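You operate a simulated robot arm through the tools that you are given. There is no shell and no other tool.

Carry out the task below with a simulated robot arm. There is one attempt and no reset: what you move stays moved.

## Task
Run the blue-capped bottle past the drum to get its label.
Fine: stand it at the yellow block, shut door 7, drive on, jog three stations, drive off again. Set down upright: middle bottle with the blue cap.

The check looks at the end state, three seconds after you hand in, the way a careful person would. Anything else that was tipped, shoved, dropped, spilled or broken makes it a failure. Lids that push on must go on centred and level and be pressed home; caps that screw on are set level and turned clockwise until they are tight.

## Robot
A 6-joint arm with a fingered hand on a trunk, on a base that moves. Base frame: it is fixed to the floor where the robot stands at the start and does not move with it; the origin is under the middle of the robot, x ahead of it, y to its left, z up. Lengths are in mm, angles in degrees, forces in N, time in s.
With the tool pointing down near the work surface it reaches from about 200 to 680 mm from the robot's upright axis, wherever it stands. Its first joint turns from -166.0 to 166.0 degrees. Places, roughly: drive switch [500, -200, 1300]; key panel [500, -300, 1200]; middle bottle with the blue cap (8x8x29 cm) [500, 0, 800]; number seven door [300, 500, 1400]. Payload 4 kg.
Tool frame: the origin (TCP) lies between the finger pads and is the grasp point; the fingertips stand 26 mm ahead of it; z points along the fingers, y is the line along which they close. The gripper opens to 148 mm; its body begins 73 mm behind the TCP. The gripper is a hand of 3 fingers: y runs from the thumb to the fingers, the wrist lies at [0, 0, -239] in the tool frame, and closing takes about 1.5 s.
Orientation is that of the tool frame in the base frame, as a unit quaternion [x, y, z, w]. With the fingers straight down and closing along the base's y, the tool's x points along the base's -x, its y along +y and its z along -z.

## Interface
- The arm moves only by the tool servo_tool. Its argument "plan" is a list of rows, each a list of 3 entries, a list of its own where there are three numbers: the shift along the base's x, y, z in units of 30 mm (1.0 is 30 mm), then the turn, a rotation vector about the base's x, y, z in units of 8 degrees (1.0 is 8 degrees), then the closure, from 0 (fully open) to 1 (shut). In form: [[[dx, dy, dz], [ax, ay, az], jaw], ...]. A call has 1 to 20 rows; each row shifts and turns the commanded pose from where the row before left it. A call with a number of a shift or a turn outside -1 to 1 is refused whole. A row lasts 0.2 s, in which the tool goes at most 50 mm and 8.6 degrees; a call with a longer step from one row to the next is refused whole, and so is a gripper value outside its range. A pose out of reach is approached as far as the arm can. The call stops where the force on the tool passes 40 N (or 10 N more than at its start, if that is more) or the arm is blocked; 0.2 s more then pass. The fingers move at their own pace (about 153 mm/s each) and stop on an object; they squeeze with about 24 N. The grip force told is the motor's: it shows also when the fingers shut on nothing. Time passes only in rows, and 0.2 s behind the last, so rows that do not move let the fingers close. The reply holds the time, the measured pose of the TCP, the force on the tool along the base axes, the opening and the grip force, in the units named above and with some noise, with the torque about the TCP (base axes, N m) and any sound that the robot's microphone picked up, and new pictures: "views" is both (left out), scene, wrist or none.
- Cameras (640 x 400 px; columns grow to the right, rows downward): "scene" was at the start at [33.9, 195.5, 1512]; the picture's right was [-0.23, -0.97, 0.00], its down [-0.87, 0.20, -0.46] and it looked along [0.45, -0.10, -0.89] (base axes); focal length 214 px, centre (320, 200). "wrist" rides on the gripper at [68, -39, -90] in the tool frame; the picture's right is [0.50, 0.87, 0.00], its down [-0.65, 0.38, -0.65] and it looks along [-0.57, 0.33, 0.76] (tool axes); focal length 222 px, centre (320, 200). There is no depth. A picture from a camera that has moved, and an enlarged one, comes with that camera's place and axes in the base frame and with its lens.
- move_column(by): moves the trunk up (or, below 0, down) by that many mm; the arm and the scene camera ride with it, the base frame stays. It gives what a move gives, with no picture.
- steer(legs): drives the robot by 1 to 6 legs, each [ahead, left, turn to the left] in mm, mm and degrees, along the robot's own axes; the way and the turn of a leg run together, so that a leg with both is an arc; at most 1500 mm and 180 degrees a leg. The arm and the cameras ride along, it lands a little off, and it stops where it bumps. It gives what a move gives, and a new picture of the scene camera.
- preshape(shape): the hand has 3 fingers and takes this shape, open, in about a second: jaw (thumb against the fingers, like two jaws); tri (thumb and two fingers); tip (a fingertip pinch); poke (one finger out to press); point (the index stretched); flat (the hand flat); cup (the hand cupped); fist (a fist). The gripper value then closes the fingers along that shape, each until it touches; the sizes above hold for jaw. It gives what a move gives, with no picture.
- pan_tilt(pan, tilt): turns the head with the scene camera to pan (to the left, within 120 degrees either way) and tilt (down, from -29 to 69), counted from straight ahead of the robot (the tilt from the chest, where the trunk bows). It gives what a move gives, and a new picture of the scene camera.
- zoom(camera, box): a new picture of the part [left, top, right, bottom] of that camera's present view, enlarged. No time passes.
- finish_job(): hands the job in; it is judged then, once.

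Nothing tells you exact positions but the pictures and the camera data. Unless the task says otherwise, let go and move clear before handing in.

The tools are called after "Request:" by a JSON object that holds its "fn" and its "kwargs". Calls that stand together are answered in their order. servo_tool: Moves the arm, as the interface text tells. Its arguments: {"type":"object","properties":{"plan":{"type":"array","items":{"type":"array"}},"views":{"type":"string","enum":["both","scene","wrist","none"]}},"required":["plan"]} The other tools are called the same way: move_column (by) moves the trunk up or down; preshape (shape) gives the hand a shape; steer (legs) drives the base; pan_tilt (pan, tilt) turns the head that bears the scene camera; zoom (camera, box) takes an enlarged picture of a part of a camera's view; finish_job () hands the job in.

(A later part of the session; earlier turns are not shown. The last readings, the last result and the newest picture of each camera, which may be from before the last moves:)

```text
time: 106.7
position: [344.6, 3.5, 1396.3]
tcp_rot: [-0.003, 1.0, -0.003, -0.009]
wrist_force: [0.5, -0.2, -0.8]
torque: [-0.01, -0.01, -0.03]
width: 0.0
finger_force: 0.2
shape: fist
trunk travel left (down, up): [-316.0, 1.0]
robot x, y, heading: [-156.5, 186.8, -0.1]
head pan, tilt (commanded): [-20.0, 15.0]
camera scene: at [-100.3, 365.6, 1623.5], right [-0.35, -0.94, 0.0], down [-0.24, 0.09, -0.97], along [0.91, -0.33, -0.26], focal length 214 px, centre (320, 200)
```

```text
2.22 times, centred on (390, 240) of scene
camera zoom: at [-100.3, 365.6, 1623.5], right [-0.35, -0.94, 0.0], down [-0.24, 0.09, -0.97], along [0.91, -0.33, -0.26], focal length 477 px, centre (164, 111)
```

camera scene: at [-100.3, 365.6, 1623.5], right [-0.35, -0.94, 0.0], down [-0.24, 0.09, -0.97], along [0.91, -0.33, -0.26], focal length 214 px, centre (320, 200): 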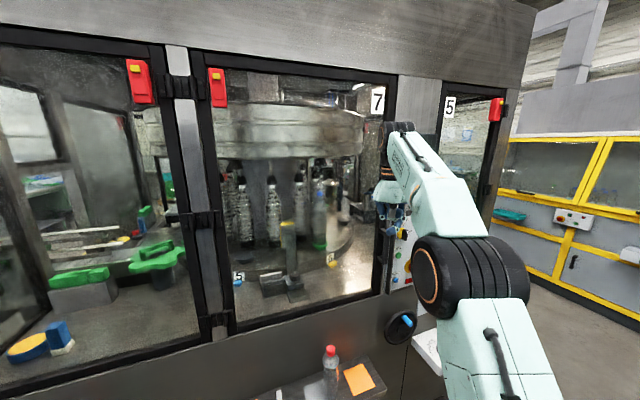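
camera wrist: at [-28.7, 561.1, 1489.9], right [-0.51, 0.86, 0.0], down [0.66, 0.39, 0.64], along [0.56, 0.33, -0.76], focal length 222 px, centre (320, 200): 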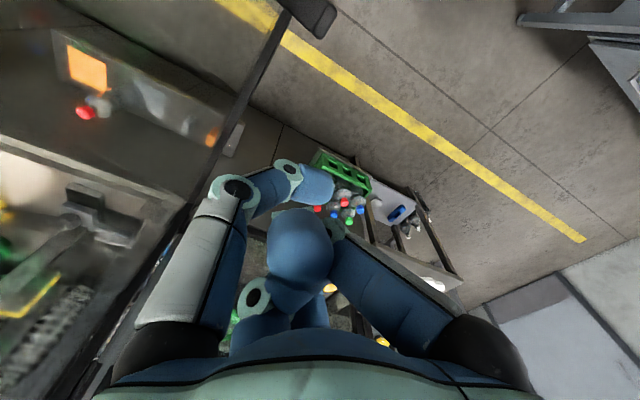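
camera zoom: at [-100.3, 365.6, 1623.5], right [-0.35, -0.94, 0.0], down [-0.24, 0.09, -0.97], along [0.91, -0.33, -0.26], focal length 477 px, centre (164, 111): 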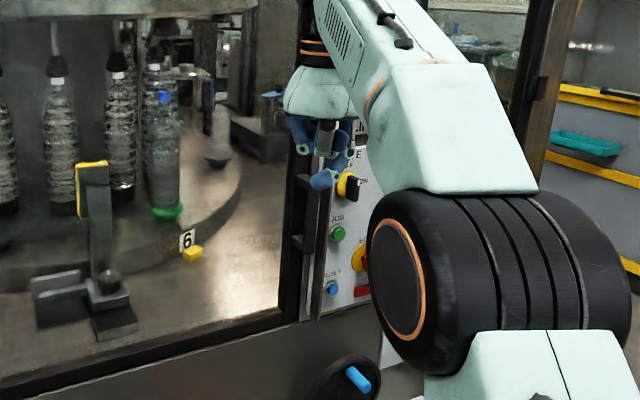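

Door 7 is shut and flush, and the bottle is visible upright on pad 6. Next is the control panel: I'll fold the arm a little and reposition in front of it to look closely at the DRIVE switch and JOG button.

Request:
{"fn": "servo_tool", "kwargs": {"plan": [[[-0.7, 0, 0], [0, 0, 0], 0], [[-0.9, 0, 0], [0, 0, 0], 0], [[-0.9, 0, 0], [0, 0, 0], 0], [[0, 0, 0], [0, 0, 0], 0]], "views": "none"}}

Request:
{"fn": "steer", "kwargs": {"legs": [[-95, -290, 0]]}}

Request:
{"fn": "pan_tilt", "kwargs": {"pan": -22, "tilt": 25}}

Request:
{"fn": "zoom", "kwargs": {"camera": "scene", "box": [240, 100, 400, 260]}}

```text
time: 107.7
position: [269.1, 2.2, 1394.0]
tcp_rot: [-0.002, 1.0, -0.003, -0.009]
wrist_force: [0.5, -0.3, -0.1]
torque: [0.05, 0.02, 0.03]
width: 0.1
finger_force: 0.0
shape: fist
trunk travel left (down, up): [-316.0, 1.0]
robot x, y, heading: [-155.7, 188.4, -0.0]
head pan, tilt (commanded): [-20.0, 15.0]
```

```text
time: 110.8
position: [170.5, -287.9, 1393.6]
tcp_rot: [-0.001, 1.0, -0.002, -0.009]
wrist_force: [0.0, -0.4, -0.3]
torque: [0.01, 0.01, -0.02]
width: 0.0
finger_force: 0.0
shape: fist
trunk travel left (down, up): [-316.0, 1.0]
robot x, y, heading: [-253.1, -101.2, -0.3]
head pan, tilt (commanded): [-20.0, 15.0]
camera scene: at [-197.2, 77.1, 1623.6], right [-0.35, -0.94, 0.0], down [-0.24, 0.09, -0.97], along [0.91, -0.34, -0.26], focal length 214 px, centre (320, 200)
```

scene: 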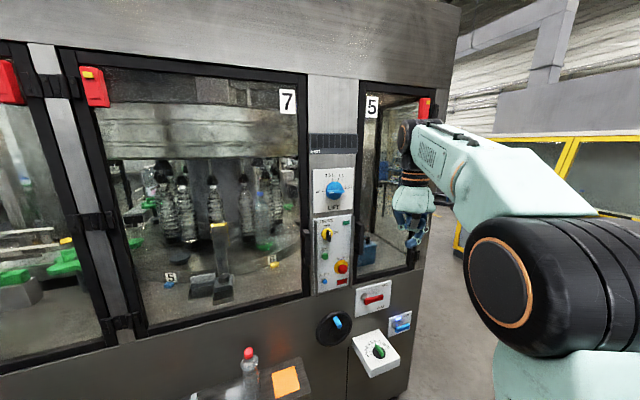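

```text
time: 111.5
position: [170.6, -287.3, 1394.8]
tcp_rot: [0.0, 1.0, -0.002, -0.009]
wrist_force: [0.7, -0.1, 0.2]
torque: [0.02, 0.01, 0.03]
width: 0.1
finger_force: 0.0
shape: fist
trunk travel left (down, up): [-316.0, 1.0]
robot x, y, heading: [-251.6, -99.6, -0.3]
head pan, tilt (commanded): [-22.0, 25.0]
camera scene: at [-199.6, 74.8, 1607.4], right [-0.38, -0.92, 0.0], down [-0.39, 0.16, -0.91], along [0.84, -0.35, -0.42], focal length 214 px, centre (320, 200)
```

scene: 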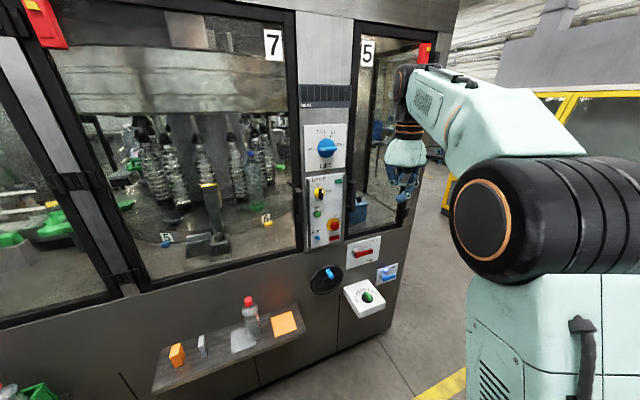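

```text
2.50 times, centred on (320, 180) of scene
camera zoom: at [-199.6, 74.8, 1607.4], right [-0.38, -0.92, 0.0], down [-0.39, 0.16, -0.91], along [0.84, -0.35, -0.42], focal length 536 px, centre (320, 250)
```

zoom: 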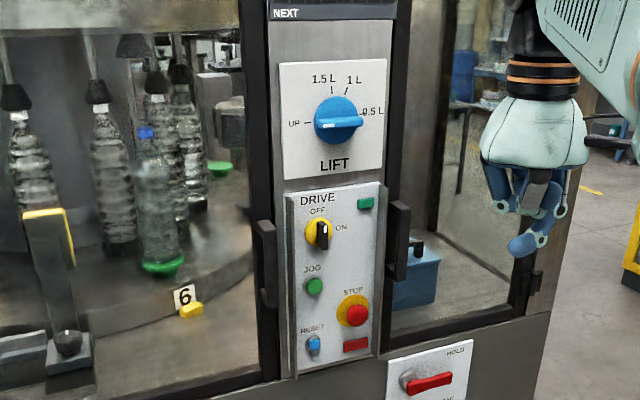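

A clear view of the panel. I'll zoom into the DRIVE/JOG panel and the LIFT knob.

Request:
{"fn": "zoom", "kwargs": {"camera": "scene", "box": [300, 170, 350, 210]}}

Request:
{"fn": "zoom", "kwargs": {"camera": "scene", "box": [300, 205, 350, 245]}}

Request:
{"fn": "zoom", "kwargs": {"camera": "scene", "box": [300, 120, 360, 170]}}

Request:
{"fn": "zoom", "kwargs": {"camera": "scene", "box": [225, 120, 300, 240]}}

```text
10.00 times, centred on (325, 190) of scene
camera zoom: at [-199.6, 74.8, 1607.4], right [-0.38, -0.92, 0.0], down [-0.39, 0.16, -0.91], along [0.84, -0.35, -0.42], focal length 2145 px, centre (270, 300)
```

zoom: 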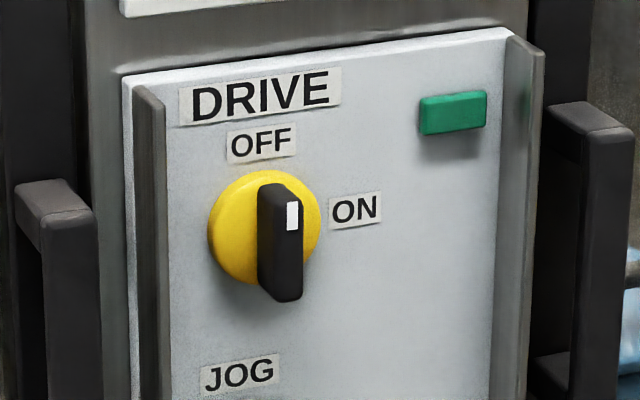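

```text
10.00 times, centred on (325, 225) of scene
camera zoom: at [-199.6, 74.8, 1607.4], right [-0.38, -0.92, 0.0], down [-0.39, 0.16, -0.91], along [0.84, -0.35, -0.42], focal length 2145 px, centre (270, -50)
```

zoom: 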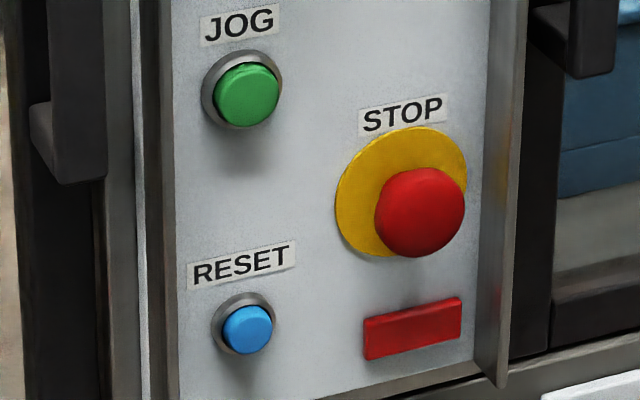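

```text
8.00 times, centred on (330, 145) of scene
camera zoom: at [-199.6, 74.8, 1607.4], right [-0.38, -0.92, 0.0], down [-0.39, 0.16, -0.91], along [0.84, -0.35, -0.42], focal length 1716 px, centre (240, 640)
```

zoom: 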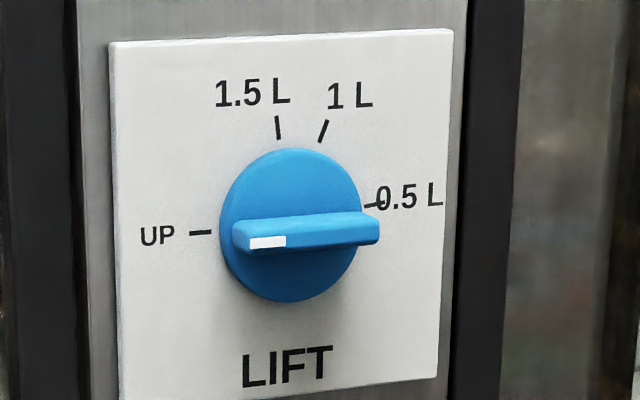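

```text
3.33 times, centred on (262, 180) of scene
camera zoom: at [-199.6, 74.8, 1607.4], right [-0.38, -0.92, 0.0], down [-0.39, 0.16, -0.91], along [0.84, -0.35, -0.42], focal length 715 px, centre (512, 267)
```

zoom: 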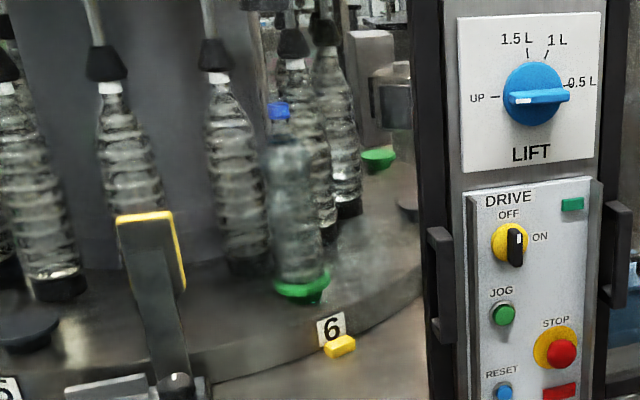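

DRIVE points to OFF (white mark up) with ON to the right; LIFT is at UP. I triangulate DRIVE at about (550, -230, 1263) and JOG at about (543, -220, 1168). I'll back up 100 mm, form the poke shape, and extend the arm forward.

Request:
{"fn": "steer", "kwargs": {"legs": [[-100, 0, 0]]}}

Request:
{"fn": "preshape", "kwargs": {"shape": "poke"}}

Request:
{"fn": "servo_tool", "kwargs": {"plan": [[[0.9, 0.29, -0.46], [0, -0.65, 0], 0.0], [[0.9, 0.29, -0.46], [0, -0.65, 0], 0.0], [[0.9, 0.29, -0.46], [0, -0.65, 0], 0.0], [[0.9, 0.29, -0.46], [0, -0.65, 0], 0.0], [[0.9, 0.29, -0.46], [0, -0.65, 0], 0.0], [[0.9, 0.29, -0.46], [0, -0.65, 0], 0.0], [[0.9, 0.29, -0.46], [0, -0.65, 0], 0.0], [[0.9, 0.29, -0.46], [0, -0.65, 0], 0.0], [[0.9, 0.29, -0.46], [0, -0.65, 0], 0.0], [[0.9, 0.29, -0.46], [0, -0.65, 0], 0.0], [[0.9, 0.29, -0.46], [0, -0.65, 0], 0.0], [[0.9, 0.29, -0.46], [0, -0.62, 0], 0.0], [[0, 0, 0], [0, 0, 0], 0.0]]}}

Request:
{"fn": "zoom", "kwargs": {"camera": "scene", "box": [260, 120, 460, 260]}}

```text
time: 112.7
position: [72.1, -287.6, 1394.2]
tcp_rot: [0.001, 1.0, -0.003, -0.008]
wrist_force: [0.4, -0.1, 0.4]
torque: [0.03, -0.03, -0.01]
width: 0.1
finger_force: 0.1
shape: fist
trunk travel left (down, up): [-316.0, 1.0]
robot x, y, heading: [-354.4, -100.2, -0.3]
head pan, tilt (commanded): [-22.0, 25.0]
camera scene: at [-297.6, 75.5, 1607.5], right [-0.38, -0.92, 0.0], down [-0.39, 0.16, -0.91], along [0.84, -0.35, -0.42], focal length 214 px, centre (320, 200)
```

scene: 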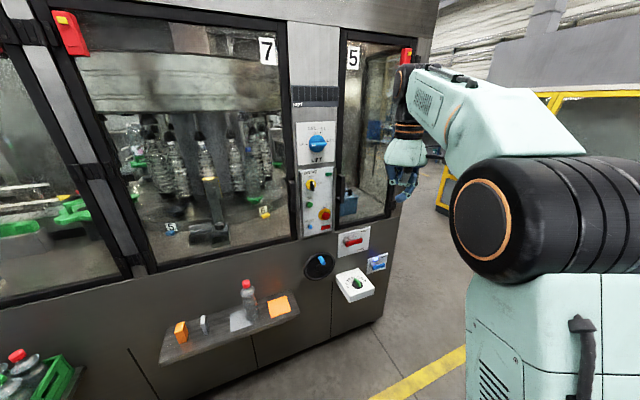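

```text
time: 113.6
position: [71.8, -286.2, 1394.1]
tcp_rot: [0.0, 1.0, -0.002, -0.009]
wrist_force: [0.0, 0.1, -0.7]
torque: [0.03, -0.02, 0.01]
width: 0.1
finger_force: 0.1
shape: poke
trunk travel left (down, up): [-316.0, 1.0]
robot x, y, heading: [-355.5, -95.8, -0.5]
head pan, tilt (commanded): [-22.0, 25.0]
```

```text
time: 116.4
position: [397.6, -181.5, 1228.2]
tcp_rot: [0.001, 0.861, -0.003, 0.509]
wrist_force: [-0.2, 0.5, 0.4]
torque: [-0.01, 0.02, -0.03]
width: 0.0
finger_force: 0.0
shape: poke
trunk travel left (down, up): [-316.0, 1.0]
robot x, y, heading: [-350.1, -101.5, -0.5]
head pan, tilt (commanded): [-22.0, 25.0]
camera scene: at [-298.2, 75.4, 1607.4], right [-0.38, -0.92, 0.0], down [-0.39, 0.16, -0.91], along [0.84, -0.35, -0.42], focal length 214 px, centre (320, 200)
camera wrist: at [287.0, -220.5, 1210.9], right [-0.24, 0.87, -0.44], down [-0.26, 0.38, 0.89], along [0.94, 0.32, 0.13], focal length 222 px, centre (320, 200)
```

scene: 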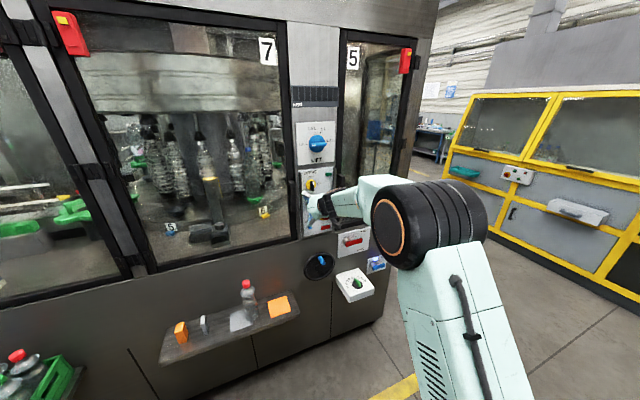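
wrist: 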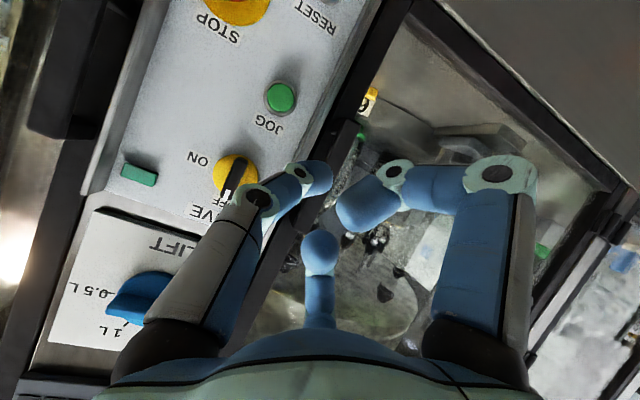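

```text
2.86 times, centred on (360, 190) of scene
camera zoom: at [-298.2, 75.4, 1607.4], right [-0.38, -0.92, 0.0], down [-0.39, 0.16, -0.91], along [0.84, -0.35, -0.42], focal length 613 px, centre (206, 229)
```

zoom: 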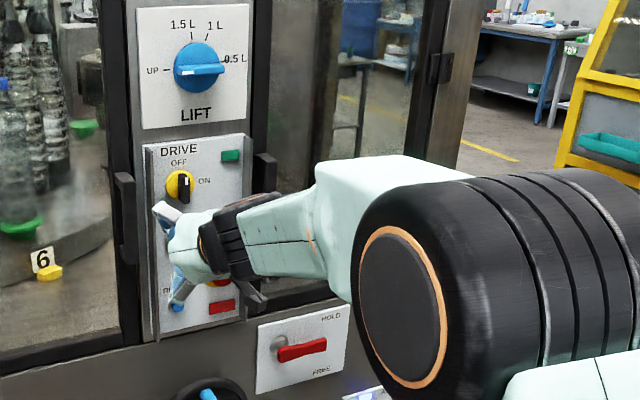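

The arm is extended in front of the panel. I'll look closely at which finger is extended in this poke shape.

Request:
{"fn": "zoom", "kwargs": {"camera": "scene", "box": [290, 165, 370, 225]}}

Request:
{"fn": "zoom", "kwargs": {"camera": "wrist", "box": [180, 80, 560, 360]}}

```text
6.67 times, centred on (330, 195) of scene
camera zoom: at [-298.2, 75.4, 1607.4], right [-0.38, -0.92, 0.0], down [-0.39, 0.16, -0.91], along [0.84, -0.35, -0.42], focal length 1430 px, centre (253, 233)
```

zoom: 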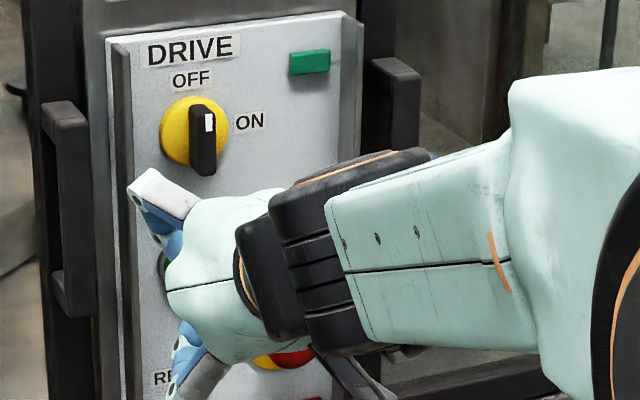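

```text
1.43 times, centred on (370, 220) of wrist
camera zoom: at [287.0, -220.5, 1210.9], right [-0.24, 0.87, -0.44], down [-0.26, 0.38, 0.89], along [0.94, 0.32, 0.13], focal length 317 px, centre (249, 171)
```

zoom: 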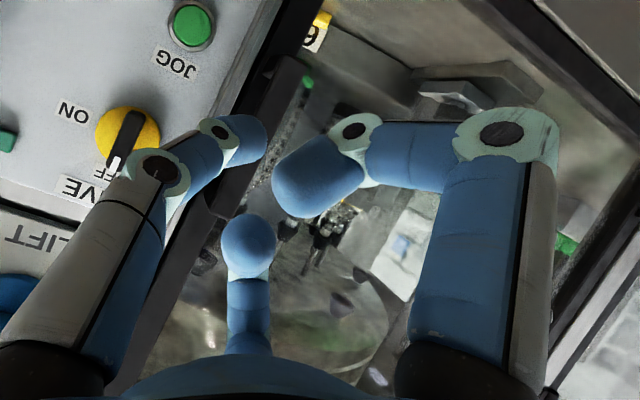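

The thumb is the poking finger: its tip sits on the tool axis about 27 mm ahead of the TCP, with the others curled behind. A flatter pitch will keep the curled fingers off the panel's side rail, so I'll level the hand to about 10°.

Request:
{"fn": "servo_tool", "kwargs": {"plan": [[[0, 0, 0.3], [0, -0.8, 0], 0.0], [[0, 0, 0.3], [0, -0.8, 0], 0.0], [[0, 0, 0.3], [0, -0.75, 0], 0.0], [[0, 0, 0], [0, 0, 0], 0.0]]}}

Request:
{"fn": "zoom", "kwargs": {"camera": "scene", "box": [290, 165, 370, 225]}}

```text
time: 117.4
position: [397.5, -208.3, 1233.7]
tcp_rot: [0.032, 0.857, -0.048, 0.513]
wrist_force: [0.2, 0.0, -0.7]
torque: [0.0, -0.02, -0.01]
width: 0.3
finger_force: 0.0
shape: poke
out of reach, approached as far as the arm can: row 1, 2, 3
trunk travel left (down, up): [-316.0, 1.0]
robot x, y, heading: [-354.4, -102.1, -0.3]
head pan, tilt (commanded): [-22.0, 25.0]
camera scene: at [-297.6, 75.4, 1607.4], right [-0.38, -0.92, 0.0], down [-0.39, 0.16, -0.91], along [0.84, -0.35, -0.42], focal length 214 px, centre (320, 200)
camera wrist: at [284.9, -236.1, 1216.0], right [-0.14, 0.86, -0.48], down [-0.22, 0.45, 0.87], along [0.96, 0.23, 0.13], focal length 222 px, centre (320, 200)
```

scene: 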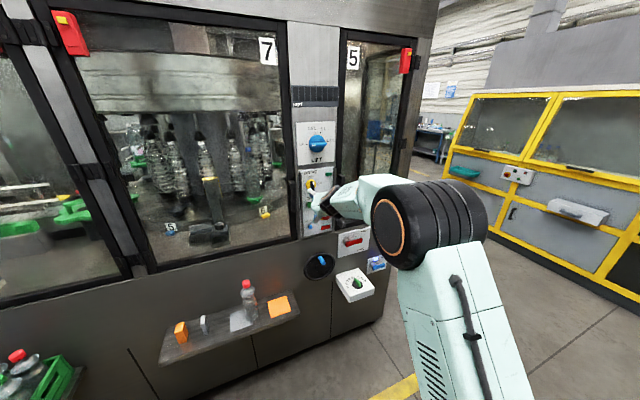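
wrist: 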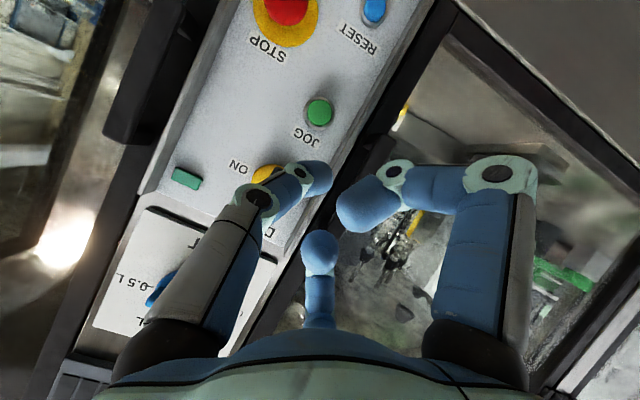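

```text
6.67 times, centred on (330, 195) of scene
camera zoom: at [-297.6, 75.4, 1607.4], right [-0.38, -0.92, 0.0], down [-0.39, 0.16, -0.91], along [0.84, -0.35, -0.42], focal length 1430 px, centre (253, 233)
```

zoom: 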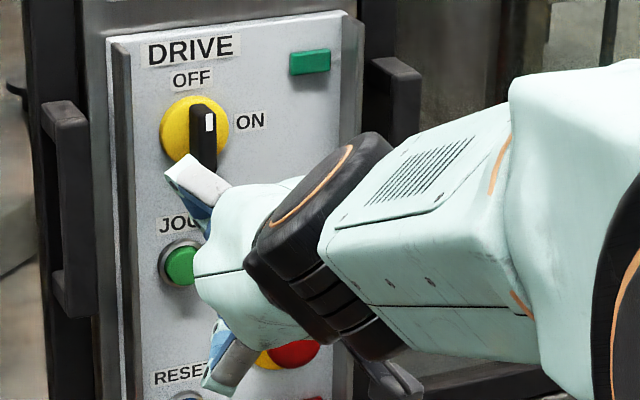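

That posture can't flatten further at this distance. I'll back the base 120 mm and re-extend the arm farther, where a flatter pitch was reachable before.

Request:
{"fn": "steer", "kwargs": {"legs": [[-120, 0, 0]]}}

Request:
{"fn": "servo_tool", "kwargs": {"plan": [[[0.9, 0, 0], [0, 0, 0], 0.0], [[0.9, 0, 0], [0, 0, 0], 0.0], [[0.9, 0, 0], [0.058, -0.568, 0.2], 0.0], [[0.7, 0, 0], [0.058, -0.568, 0.2], 0.0], [[0, 0, 0], [0.058, -0.568, 0.2], 0.0], [[0, 0, 0], [0.058, -0.568, 0.2], 0.0], [[0, 0, 0], [0, 0, 0], 0.0]]}}

Request:
{"fn": "zoom", "kwargs": {"camera": "scene", "box": [280, 155, 380, 225]}}

```text
time: 118.6
position: [278.7, -206.0, 1233.0]
tcp_rot: [0.033, 0.856, -0.048, 0.513]
wrist_force: [-0.4, -0.4, -0.4]
torque: [0.0, -0.02, 0.01]
width: 0.1
finger_force: 0.0
shape: poke
trunk travel left (down, up): [-316.0, 1.0]
robot x, y, heading: [-471.4, -97.7, -0.9]
head pan, tilt (commanded): [-22.0, 25.0]
camera scene: at [-417.6, 76.4, 1607.5], right [-0.38, -0.92, 0.0], down [-0.39, 0.16, -0.91], along [0.84, -0.35, -0.42], focal length 214 px, centre (320, 200)
```

scene: 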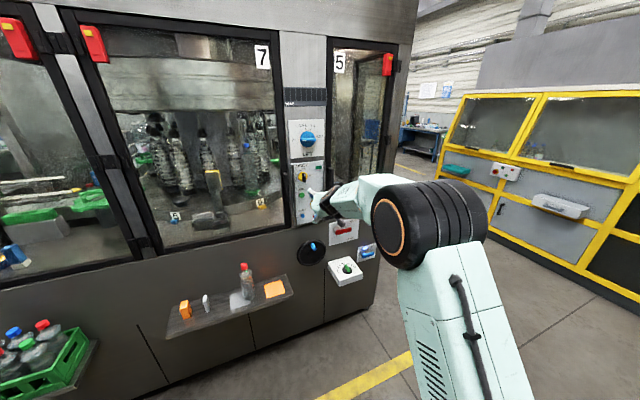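

```text
time: 120.2
position: [435.8, -212.9, 1271.0]
tcp_rot: [0.001, 0.767, 0.0, 0.642]
wrist_force: [-0.5, 1.2, 0.6]
torque: [0.0, -0.02, -0.02]
width: 0.0
finger_force: 0.0
shape: poke
out of reach, approached as far as the arm can: row 4, 5, 6
trunk travel left (down, up): [-316.0, 1.0]
robot x, y, heading: [-468.2, -98.7, -0.3]
head pan, tilt (commanded): [-22.0, 25.0]
camera scene: at [-418.0, 76.6, 1607.3], right [-0.38, -0.92, 0.0], down [-0.39, 0.16, -0.91], along [0.84, -0.35, -0.42], focal length 214 px, centre (320, 200)
camera wrist: at [335.5, -251.3, 1219.7], right [-0.09, 0.87, -0.49], down [-0.53, 0.38, 0.76], along [0.84, 0.33, 0.42], focal length 222 px, centre (320, 200)
```

scene: 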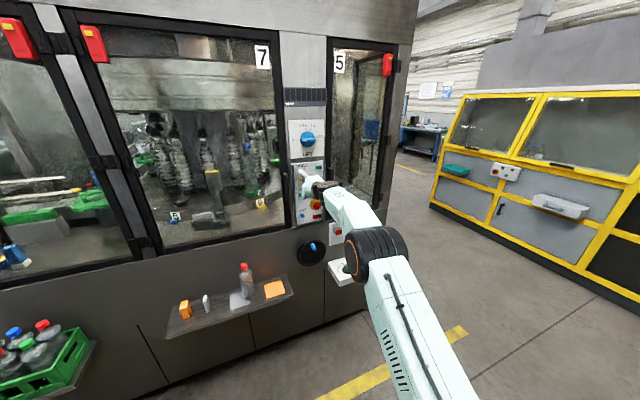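
wrist: 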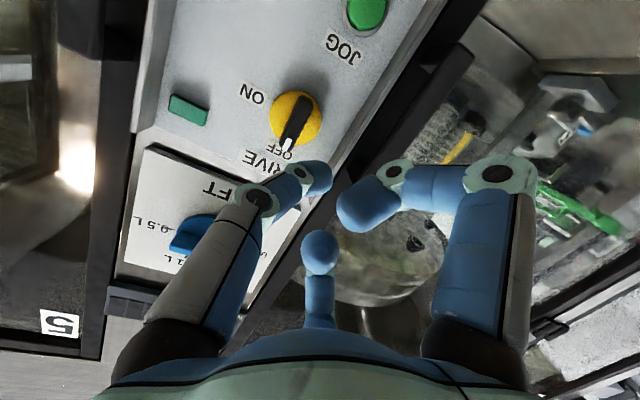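

```text
5.71 times, centred on (330, 190) of scene
camera zoom: at [-418.0, 76.6, 1607.3], right [-0.38, -0.92, 0.0], down [-0.39, 0.16, -0.91], along [0.84, -0.35, -0.42], focal length 1226 px, centre (263, 257)
```

zoom: 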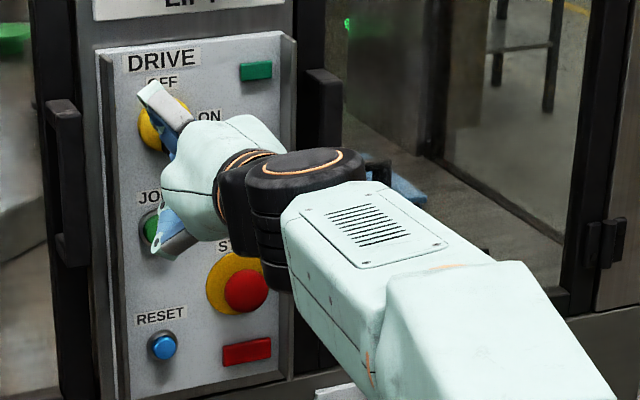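

The hand is now nearly level (10° pitch). The wrist view confirms DRIVE at (550, -230, 1262) and JOG at (543, -220, 1168). I'll turn the switch clockwise by pushing the lower end of its bar to the left with the thumb tip; first pre-position to the right and below the bar.

Request:
{"fn": "servo_tool", "kwargs": {"plan": [[[0, -0.65, -0.35], [0, 0, 0], 0.0], [[0, -0.65, -0.35], [0, 0, 0], 0.0], [[0, 0, 0], [0, 0, 0], 0.0]], "views": "none"}}

Request:
{"fn": "steer", "kwargs": {"legs": [[45, 0, 0]]}}

Request:
{"fn": "servo_tool", "kwargs": {"plan": [[[0, 0, 0], [0, 0, 0], 0.0]], "views": "wrist"}}

Request:
{"fn": "zoom", "kwargs": {"camera": "scene", "box": [290, 160, 370, 220]}}

Request:
{"fn": "zoom", "kwargs": {"camera": "wrist", "box": [200, 40, 440, 240]}}

```text
time: 121.0
position: [437.0, -250.4, 1251.7]
tcp_rot: [0.0, 0.767, 0.0, 0.642]
wrist_force: [-0.1, 0.2, 0.4]
torque: [0.03, 0.02, 0.01]
width: 0.0
finger_force: 0.0
shape: poke
trunk travel left (down, up): [-316.0, 1.0]
robot x, y, heading: [-468.8, -97.4, -0.4]
head pan, tilt (commanded): [-22.0, 25.0]
```

```text
time: 121.9
position: [481.6, -251.3, 1249.1]
tcp_rot: [0.001, 0.768, -0.001, 0.641]
wrist_force: [0.0, -0.6, -1.5]
torque: [-0.02, 0.0, -0.01]
width: 0.1
finger_force: 0.1
shape: poke
trunk travel left (down, up): [-316.0, 1.0]
robot x, y, heading: [-429.2, -94.5, -0.3]
head pan, tilt (commanded): [-22.0, 25.0]
camera scene: at [-372.9, 76.2, 1607.1], right [-0.38, -0.92, 0.0], down [-0.39, 0.16, -0.91], along [0.84, -0.35, -0.42], focal length 214 px, centre (320, 200)
```

scene: 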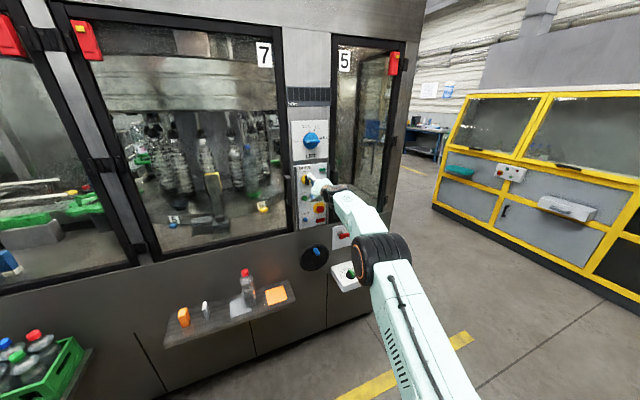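

```text
time: 122.3
position: [480.5, -251.0, 1251.3]
tcp_rot: [-0.001, 0.767, 0.001, 0.641]
wrist_force: [-0.5, -0.3, -0.8]
torque: [-0.01, 0.0, -0.01]
width: 0.1
finger_force: 0.0
shape: poke
trunk travel left (down, up): [-316.0, 1.0]
robot x, y, heading: [-430.2, -95.4, -0.5]
head pan, tilt (commanded): [-22.0, 25.0]
camera wrist: at [381.5, -290.6, 1199.9], right [-0.09, 0.87, -0.49], down [-0.53, 0.38, 0.76], along [0.84, 0.33, 0.42], focal length 222 px, centre (320, 200)
```

wrist: 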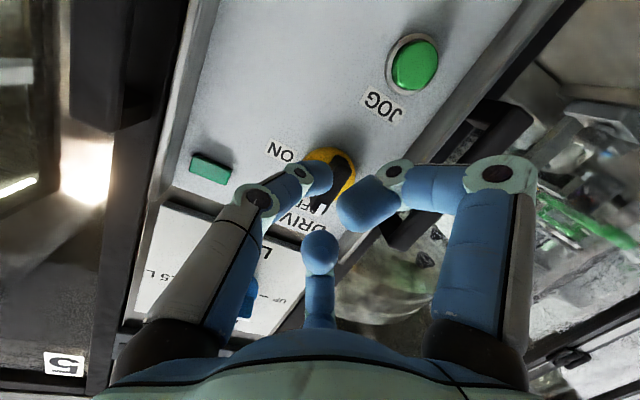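

```text
6.67 times, centred on (330, 190) of scene
camera zoom: at [-374.5, 76.2, 1607.3], right [-0.38, -0.92, 0.0], down [-0.39, 0.16, -0.91], along [0.84, -0.35, -0.42], focal length 1430 px, centre (253, 267)
```

zoom: 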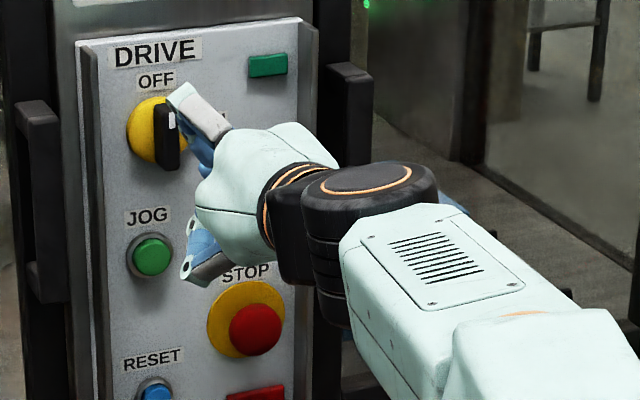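

```text
2.00 times, centred on (320, 140) of wrist
camera zoom: at [381.5, -290.6, 1199.9], right [-0.09, 0.87, -0.49], down [-0.53, 0.38, 0.76], along [0.84, 0.33, 0.42], focal length 444 px, centre (320, 320)
```

zoom: 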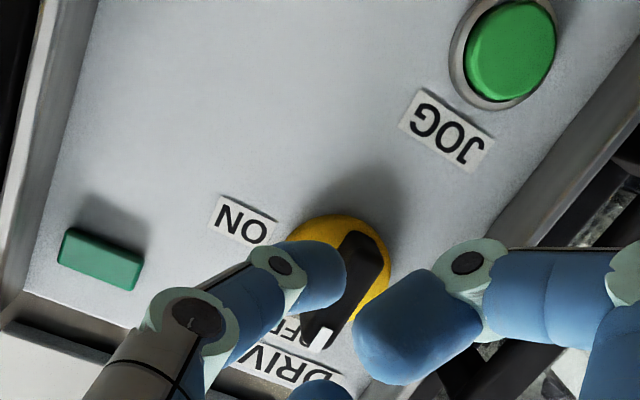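

The thumb tip is just right of the bar's lower end. I'll shift 6 mm right for clearance and advance 27 mm so the tip goes alongside the bar.

Request:
{"fn": "servo_tool", "kwargs": {"plan": [[[0, -0.2, 0], [0, 0, 0], 0.0], [[0.45, 0, 0], [0, 0, 0], 0.0], [[0.45, 0, 0], [0, 0, 0], 0.0], [[0, 0, 0], [0, 0, 0], 0.0]], "views": "wrist"}}

Request:
{"fn": "zoom", "kwargs": {"camera": "wrist", "box": [220, 60, 460, 260]}}

Request:
{"fn": "zoom", "kwargs": {"camera": "scene", "box": [290, 160, 370, 220]}}

```text
time: 123.3
position: [495.2, -263.5, 1247.5]
tcp_rot: [0.0, 0.767, 0.001, 0.642]
wrist_force: [0.7, 0.0, 0.8]
torque: [0.01, -0.03, -0.01]
width: 0.0
finger_force: 0.2
shape: poke
out of reach, approached as far as the arm can: row 3
trunk travel left (down, up): [-316.0, 1.0]
robot x, y, heading: [-430.1, -101.2, -0.8]
head pan, tilt (commanded): [-22.0, 25.0]
camera wrist: at [395.8, -303.0, 1196.4], right [-0.09, 0.87, -0.49], down [-0.53, 0.38, 0.76], along [0.85, 0.33, 0.42], focal length 222 px, centre (320, 200)
```

wrist: 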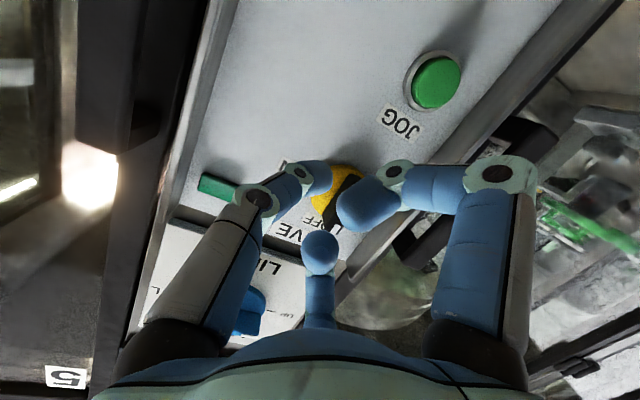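

```text
2.00 times, centred on (340, 160) of wrist
camera zoom: at [395.8, -303.0, 1196.4], right [-0.09, 0.87, -0.49], down [-0.53, 0.38, 0.76], along [0.85, 0.33, 0.42], focal length 444 px, centre (280, 280)
```

zoom: 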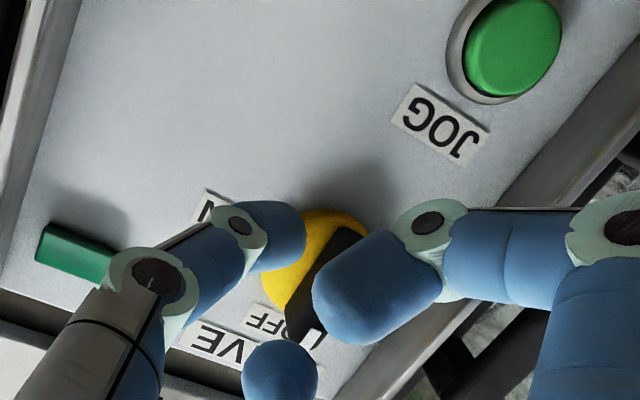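

```text
6.67 times, centred on (330, 190) of scene
camera zoom: at [-373.1, 76.3, 1607.3], right [-0.38, -0.92, 0.0], down [-0.39, 0.16, -0.91], along [0.84, -0.35, -0.42], focal length 1430 px, centre (253, 267)
```

zoom: 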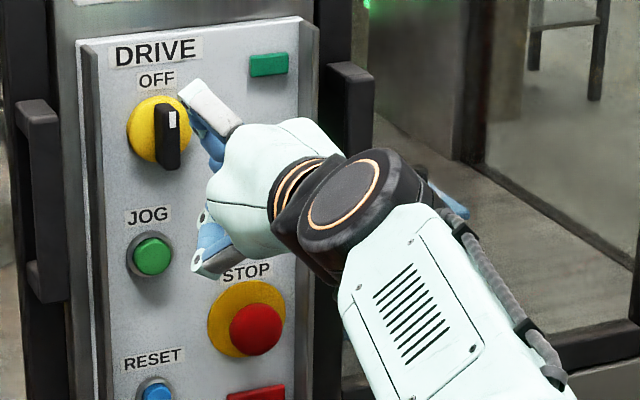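

The arm is at its reach limit, so I'll retract it 24 mm and drive the base ahead about 36 mm to keep working margin.

Request:
{"fn": "servo_tool", "kwargs": {"plan": [[[-0.8, 0, 0.05], [0, 0, 0], 0.0], [[0, 0, 0], [0, 0, 0], 0.0]], "views": "none"}}

Request:
{"fn": "steer", "kwargs": {"legs": [[34, 0, 0]]}}

Request:
{"fn": "servo_tool", "kwargs": {"plan": [[[0, 0, 0], [0, 0, 0], 0.0]], "views": "wrist"}}

Request:
{"fn": "zoom", "kwargs": {"camera": "wrist", "box": [220, 60, 460, 260]}}

Request:
{"fn": "zoom", "kwargs": {"camera": "scene", "box": [290, 160, 370, 220]}}

```text
time: 123.9
position: [494.6, -264.3, 1247.9]
tcp_rot: [0.0, 0.768, 0.001, 0.641]
wrist_force: [0.5, 0.4, 1.0]
torque: [-0.01, -0.02, -0.01]
width: 0.1
finger_force: 0.0
shape: poke
out of reach, approached as far as the arm can: row 1
trunk travel left (down, up): [-316.0, 1.0]
robot x, y, heading: [-425.3, -102.6, -0.5]
head pan, tilt (commanded): [-22.0, 25.0]
```

```text
time: 124.8
position: [524.8, -266.4, 1251.0]
tcp_rot: [0.001, 0.766, 0.0, 0.643]
wrist_force: [-20.1, -1.7, -0.1]
torque: [0.0, -0.04, 0.08]
width: 0.0
finger_force: 0.1
shape: poke
trunk travel left (down, up): [-316.0, 1.0]
robot x, y, heading: [-396.0, -97.6, -0.4]
head pan, tilt (commanded): [-22.0, 25.0]
camera scene: at [-343.0, 74.5, 1607.7], right [-0.38, -0.92, 0.0], down [-0.39, 0.16, -0.91], along [0.84, -0.35, -0.42], focal length 214 px, centre (320, 200)
```

scene: 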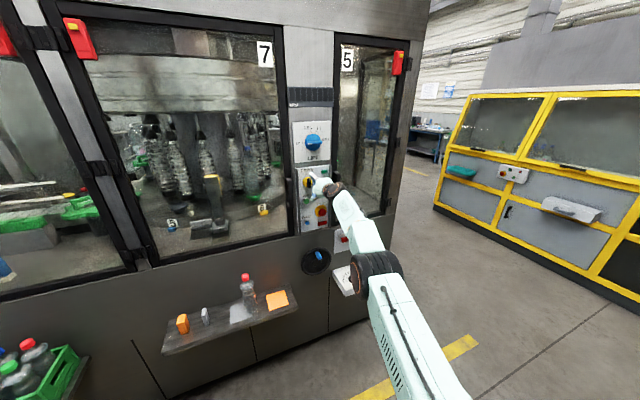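

```text
time: 125.2
position: [524.9, -265.6, 1251.3]
tcp_rot: [0.001, 0.766, 0.0, 0.643]
wrist_force: [-15.0, 0.6, -1.2]
torque: [0.01, 0.04, 0.05]
width: 0.0
finger_force: 0.0
shape: poke
trunk travel left (down, up): [-316.0, 1.0]
robot x, y, heading: [-392.4, -95.3, -0.4]
head pan, tilt (commanded): [-22.0, 25.0]
camera wrist: at [426.2, -305.0, 1199.4], right [-0.09, 0.87, -0.49], down [-0.53, 0.38, 0.76], along [0.84, 0.33, 0.43], focal length 222 px, centre (320, 200)
```

wrist: 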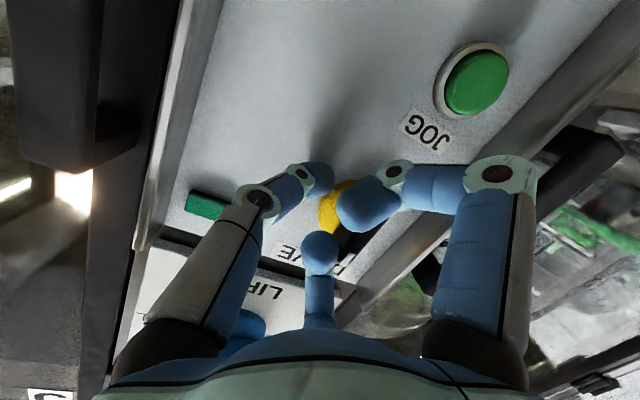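

```text
2.00 times, centred on (340, 160) of wrist
camera zoom: at [426.2, -305.0, 1199.4], right [-0.09, 0.87, -0.49], down [-0.53, 0.38, 0.76], along [0.84, 0.33, 0.43], focal length 444 px, centre (280, 280)
```

zoom: 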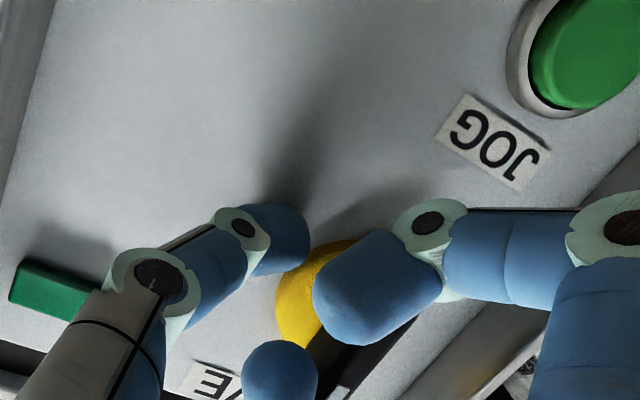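

```text
6.67 times, centred on (330, 190) of scene
camera zoom: at [-343.0, 75.6, 1607.5], right [-0.38, -0.92, 0.0], down [-0.39, 0.16, -0.91], along [0.84, -0.35, -0.42], focal length 1430 px, centre (253, 267)
```

zoom: 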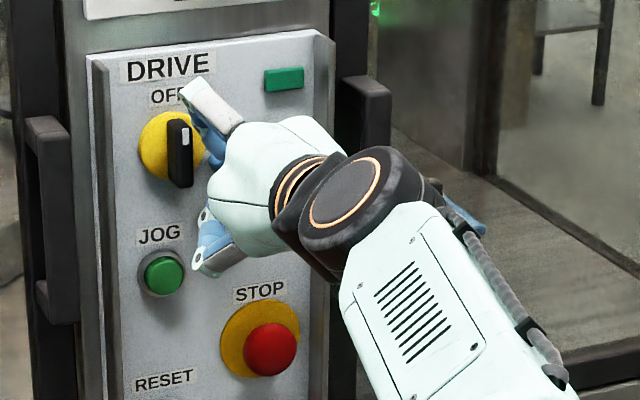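

The thumb tip touched the panel plate lightly (about 15 N), and I see the curled upper finger would foul the top of the bar. I'll back off and try the "point" shape, which should give a longer stretched finger with more clearance.

Request:
{"fn": "steer", "kwargs": {"legs": [[-80, 0, 0]]}}

Request:
{"fn": "preshape", "kwargs": {"shape": "point"}}

Request:
{"fn": "servo_tool", "kwargs": {"plan": [[[0, 0, 0], [0, 0, 0], 0.0]]}}

Request:
{"fn": "zoom", "kwargs": {"camera": "scene", "box": [280, 150, 380, 225]}}

Request:
{"fn": "zoom", "kwargs": {"camera": "wrist", "box": [180, 60, 560, 340]}}

```text
time: 126.2
position: [448.1, -263.8, 1249.4]
tcp_rot: [0.001, 0.766, 0.0, 0.642]
wrist_force: [-0.1, 0.1, 0.4]
torque: [0.02, 0.02, 0.01]
width: 0.0
finger_force: 0.0
shape: poke
trunk travel left (down, up): [-316.0, 1.0]
robot x, y, heading: [-472.8, -100.5, -0.5]
head pan, tilt (commanded): [-22.0, 25.0]
camera scene: at [-419.5, 76.6, 1607.5], right [-0.38, -0.92, 0.0], down [-0.39, 0.16, -0.91], along [0.84, -0.35, -0.42], focal length 214 px, centre (320, 200)
```

scene: 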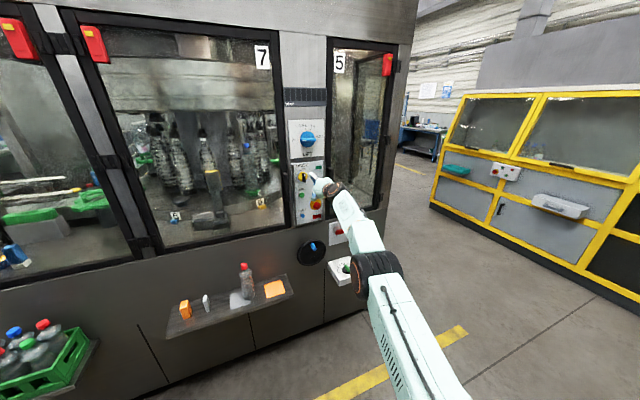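

```text
time: 127.1
position: [449.1, -264.0, 1249.2]
tcp_rot: [0.001, 0.767, -0.001, 0.642]
wrist_force: [0.1, -0.2, -0.5]
torque: [0.01, -0.03, 0.02]
width: 141.9
finger_force: 0.1
shape: point
trunk travel left (down, up): [-316.0, 1.0]
robot x, y, heading: [-474.0, -99.7, -0.6]
head pan, tilt (commanded): [-22.0, 25.0]
```

```text
time: 127.5
position: [450.6, -264.0, 1249.7]
tcp_rot: [0.001, 0.767, -0.001, 0.642]
wrist_force: [-0.2, -0.2, -0.2]
torque: [0.01, 0.01, 0.02]
width: 141.9
finger_force: 0.0
shape: point
trunk travel left (down, up): [-316.0, 1.0]
robot x, y, heading: [-472.9, -99.5, -0.5]
head pan, tilt (commanded): [-22.0, 25.0]
camera scene: at [-418.6, 76.5, 1607.3], right [-0.38, -0.92, 0.0], down [-0.39, 0.16, -0.91], along [0.84, -0.35, -0.42], focal length 214 px, centre (320, 200)
camera wrist: at [350.0, -303.6, 1197.6], right [-0.09, 0.87, -0.49], down [-0.53, 0.38, 0.76], along [0.84, 0.33, 0.42], focal length 222 px, centre (320, 200)
```

scene: 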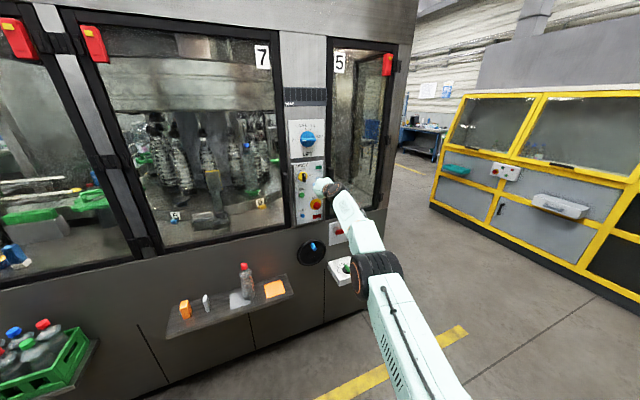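
wrist: 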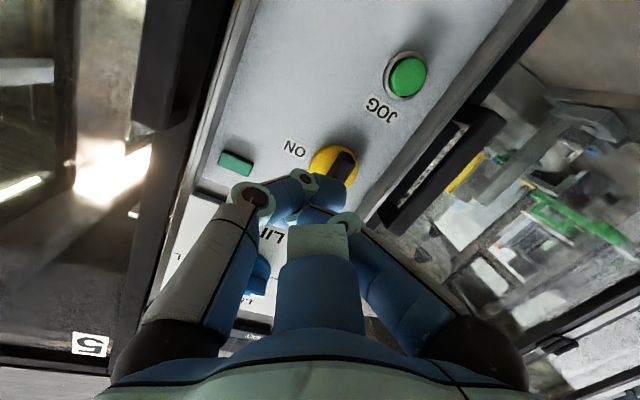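

```text
5.33 times, centred on (330, 188) of scene
camera zoom: at [-418.6, 76.5, 1607.3], right [-0.38, -0.92, 0.0], down [-0.39, 0.16, -0.91], along [0.84, -0.35, -0.42], focal length 1144 px, centre (267, 267)
```

zoom: 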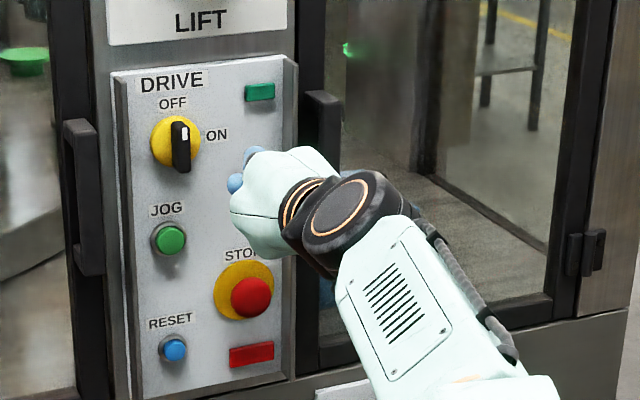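

```text
1.43 times, centred on (370, 200) of wrist
camera zoom: at [350.0, -303.6, 1197.6], right [-0.09, 0.87, -0.49], down [-0.53, 0.38, 0.76], along [0.84, 0.33, 0.42], focal length 317 px, centre (249, 200)
```

zoom: 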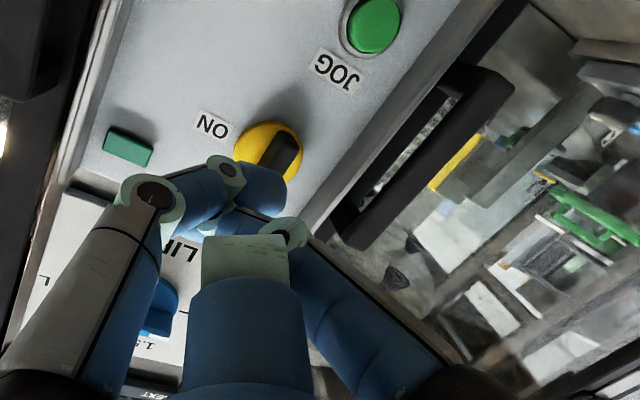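

The "point" shape isn't helpful. A twist is the natural way: with the three-finger jaw I can cage the bar (thumb right, two fingers left) and roll the wrist 90° clockwise. I'll form the jaw, partly closed, and test the roll here in free air first.

Request:
{"fn": "preshape", "kwargs": {"shape": "jaw"}}

Request:
{"fn": "servo_tool", "kwargs": {"plan": [[[0, 0, 0], [1, 0, 0], 0.46], [[0, 0, 0], [1, 0, 0], 0.46], [[0, 0, 0], [1, 0, 0], 0.46], [[0, 0, 0], [1, 0, 0], 0.46], [[0, 0, 0], [1, 0, 0], 0.46], [[0, 0, 0], [1, 0, 0], 0.46], [[0, 0, 0], [1, 0, 0], 0.46], [[0, 0, 0], [1, 0, 0], 0.46], [[0, 0, 0], [1, 0, 0], 0.46], [[0, 0, 0], [1, 0, 0], 0.46], [[0, 0, 0], [1, 0, 0], 0.46], [[0, 0, 0], [0, 0, 0], 0.46]]}}

Request:
{"fn": "zoom", "kwargs": {"camera": "scene", "box": [280, 150, 380, 225]}}

```text
time: 128.4
position: [450.1, -264.4, 1249.0]
tcp_rot: [0.0, 0.767, 0.0, 0.642]
wrist_force: [-0.9, -0.6, 0.1]
torque: [-0.04, 0.0, -0.02]
width: 147.7
finger_force: 0.2
shape: jaw
trunk travel left (down, up): [-316.0, 1.0]
robot x, y, heading: [-474.9, -95.9, -0.4]
head pan, tilt (commanded): [-22.0, 25.0]
```

```text
time: 131.0
position: [440.7, -267.9, 1247.1]
tcp_rot: [0.447, 0.551, 0.533, 0.461]
wrist_force: [0.4, 0.6, -0.7]
torque: [0.01, 0.01, 0.0]
width: 80.8
finger_force: 0.0
shape: jaw
out of reach, approached as far as the arm can: row 3, 7
trunk travel left (down, up): [-316.0, 1.0]
robot x, y, heading: [-470.2, -102.4, -0.0]
head pan, tilt (commanded): [-22.0, 25.0]
camera scene: at [-418.7, 76.6, 1607.3], right [-0.38, -0.92, 0.0], down [-0.39, 0.16, -0.91], along [0.84, -0.35, -0.42], focal length 214 px, centre (320, 200)
camera wrist: at [342.0, -218.9, 1205.7], right [-0.09, 0.52, 0.85], down [-0.53, -0.75, 0.4], along [0.84, -0.41, 0.34], focal length 222 px, centre (320, 200)
```

scene: 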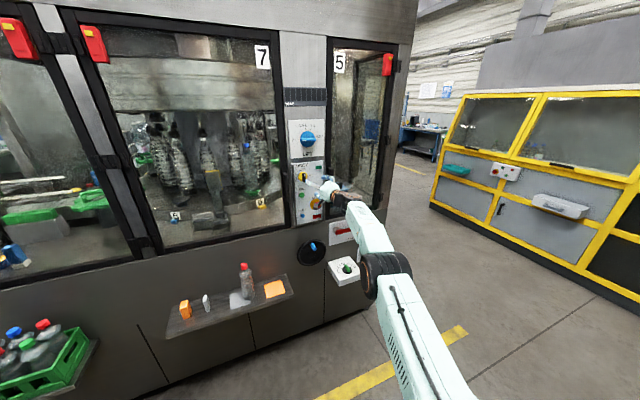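
wrist: 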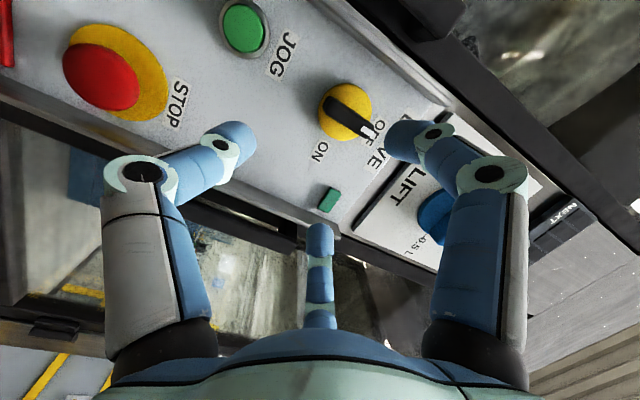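

```text
5.33 times, centred on (330, 188) of scene
camera zoom: at [-418.7, 76.6, 1607.3], right [-0.38, -0.92, 0.0], down [-0.39, 0.16, -0.91], along [0.84, -0.35, -0.42], focal length 1144 px, centre (267, 267)
```

zoom: 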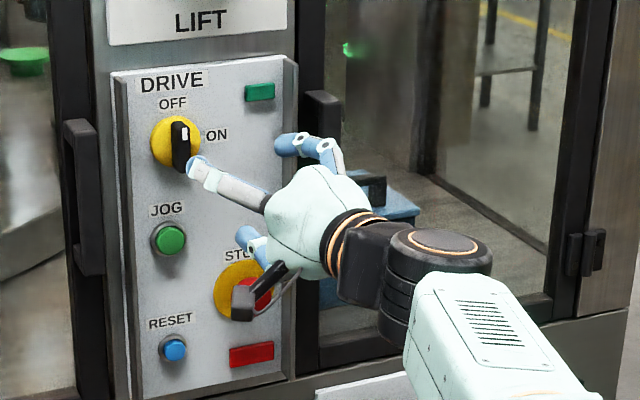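

The roll is reachable. I'll roll back, then line the hand up with the DRIVE axis.

Request:
{"fn": "servo_tool", "kwargs": {"plan": [[[0, 0, 0], [-1, 0, 0], 0.46], [[0, 0, 0], [-1, 0, 0], 0.46], [[0, 0, 0], [-1, 0, 0], 0.46], [[0, 0, 0], [-1, 0, 0], 0.46], [[0, 0, 0], [-1, 0, 0], 0.46], [[0, 0, 0], [-1, 0, 0], 0.46], [[0, 0, 0], [-1, 0, 0], 0.46], [[0, 0, 0], [-1, 0, 0], 0.46], [[0, 0, 0], [-1, 0, 0], 0.46], [[0, 0, 0], [-1, 0, 0], 0.46], [[0, 0, 0], [-1, 0, 0], 0.46], [[-0.5, 0.6, 0.3], [0, 0, 0], 0.46], [[-0.5, 0.6, 0.3], [0, 0, 0], 0.46], [[0, 0, 0], [0, 0, 0], 0.46]]}}

```text
time: 134.0
position: [429.1, -234.3, 1273.8]
tcp_rot: [0.002, 0.768, -0.001, 0.64]
wrist_force: [-0.2, -0.5, 0.9]
torque: [0.03, 0.01, 0.02]
width: 80.4
finger_force: 0.1
shape: jaw
out of reach, approached as far as the arm can: row 12, 13
trunk travel left (down, up): [-316.0, 1.0]
robot x, y, heading: [-474.6, -96.6, -0.3]
head pan, tilt (commanded): [-22.0, 25.0]
camera scene: at [-418.6, 76.3, 1607.4], right [-0.38, -0.92, 0.0], down [-0.39, 0.16, -0.91], along [0.84, -0.35, -0.42], focal length 214 px, centre (320, 200)
camera wrist: at [329.7, -274.0, 1221.8], right [-0.09, 0.87, -0.49], down [-0.53, 0.38, 0.76], along [0.85, 0.33, 0.42], focal length 222 px, centre (320, 200)
```

scene: 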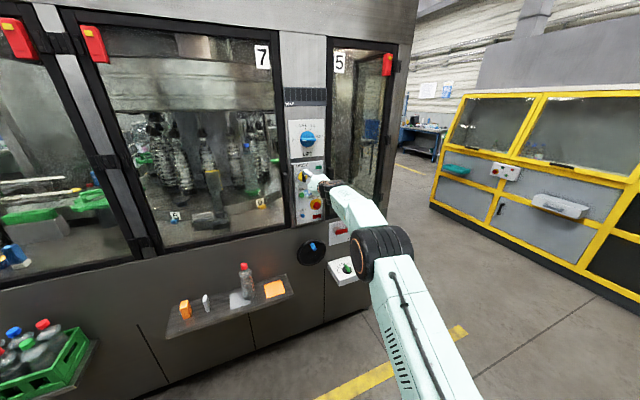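
wrist: 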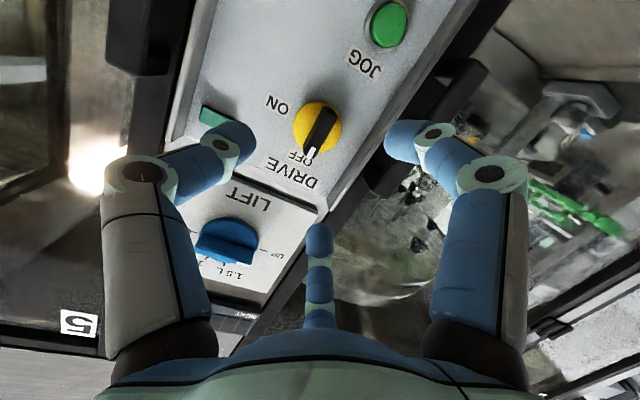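

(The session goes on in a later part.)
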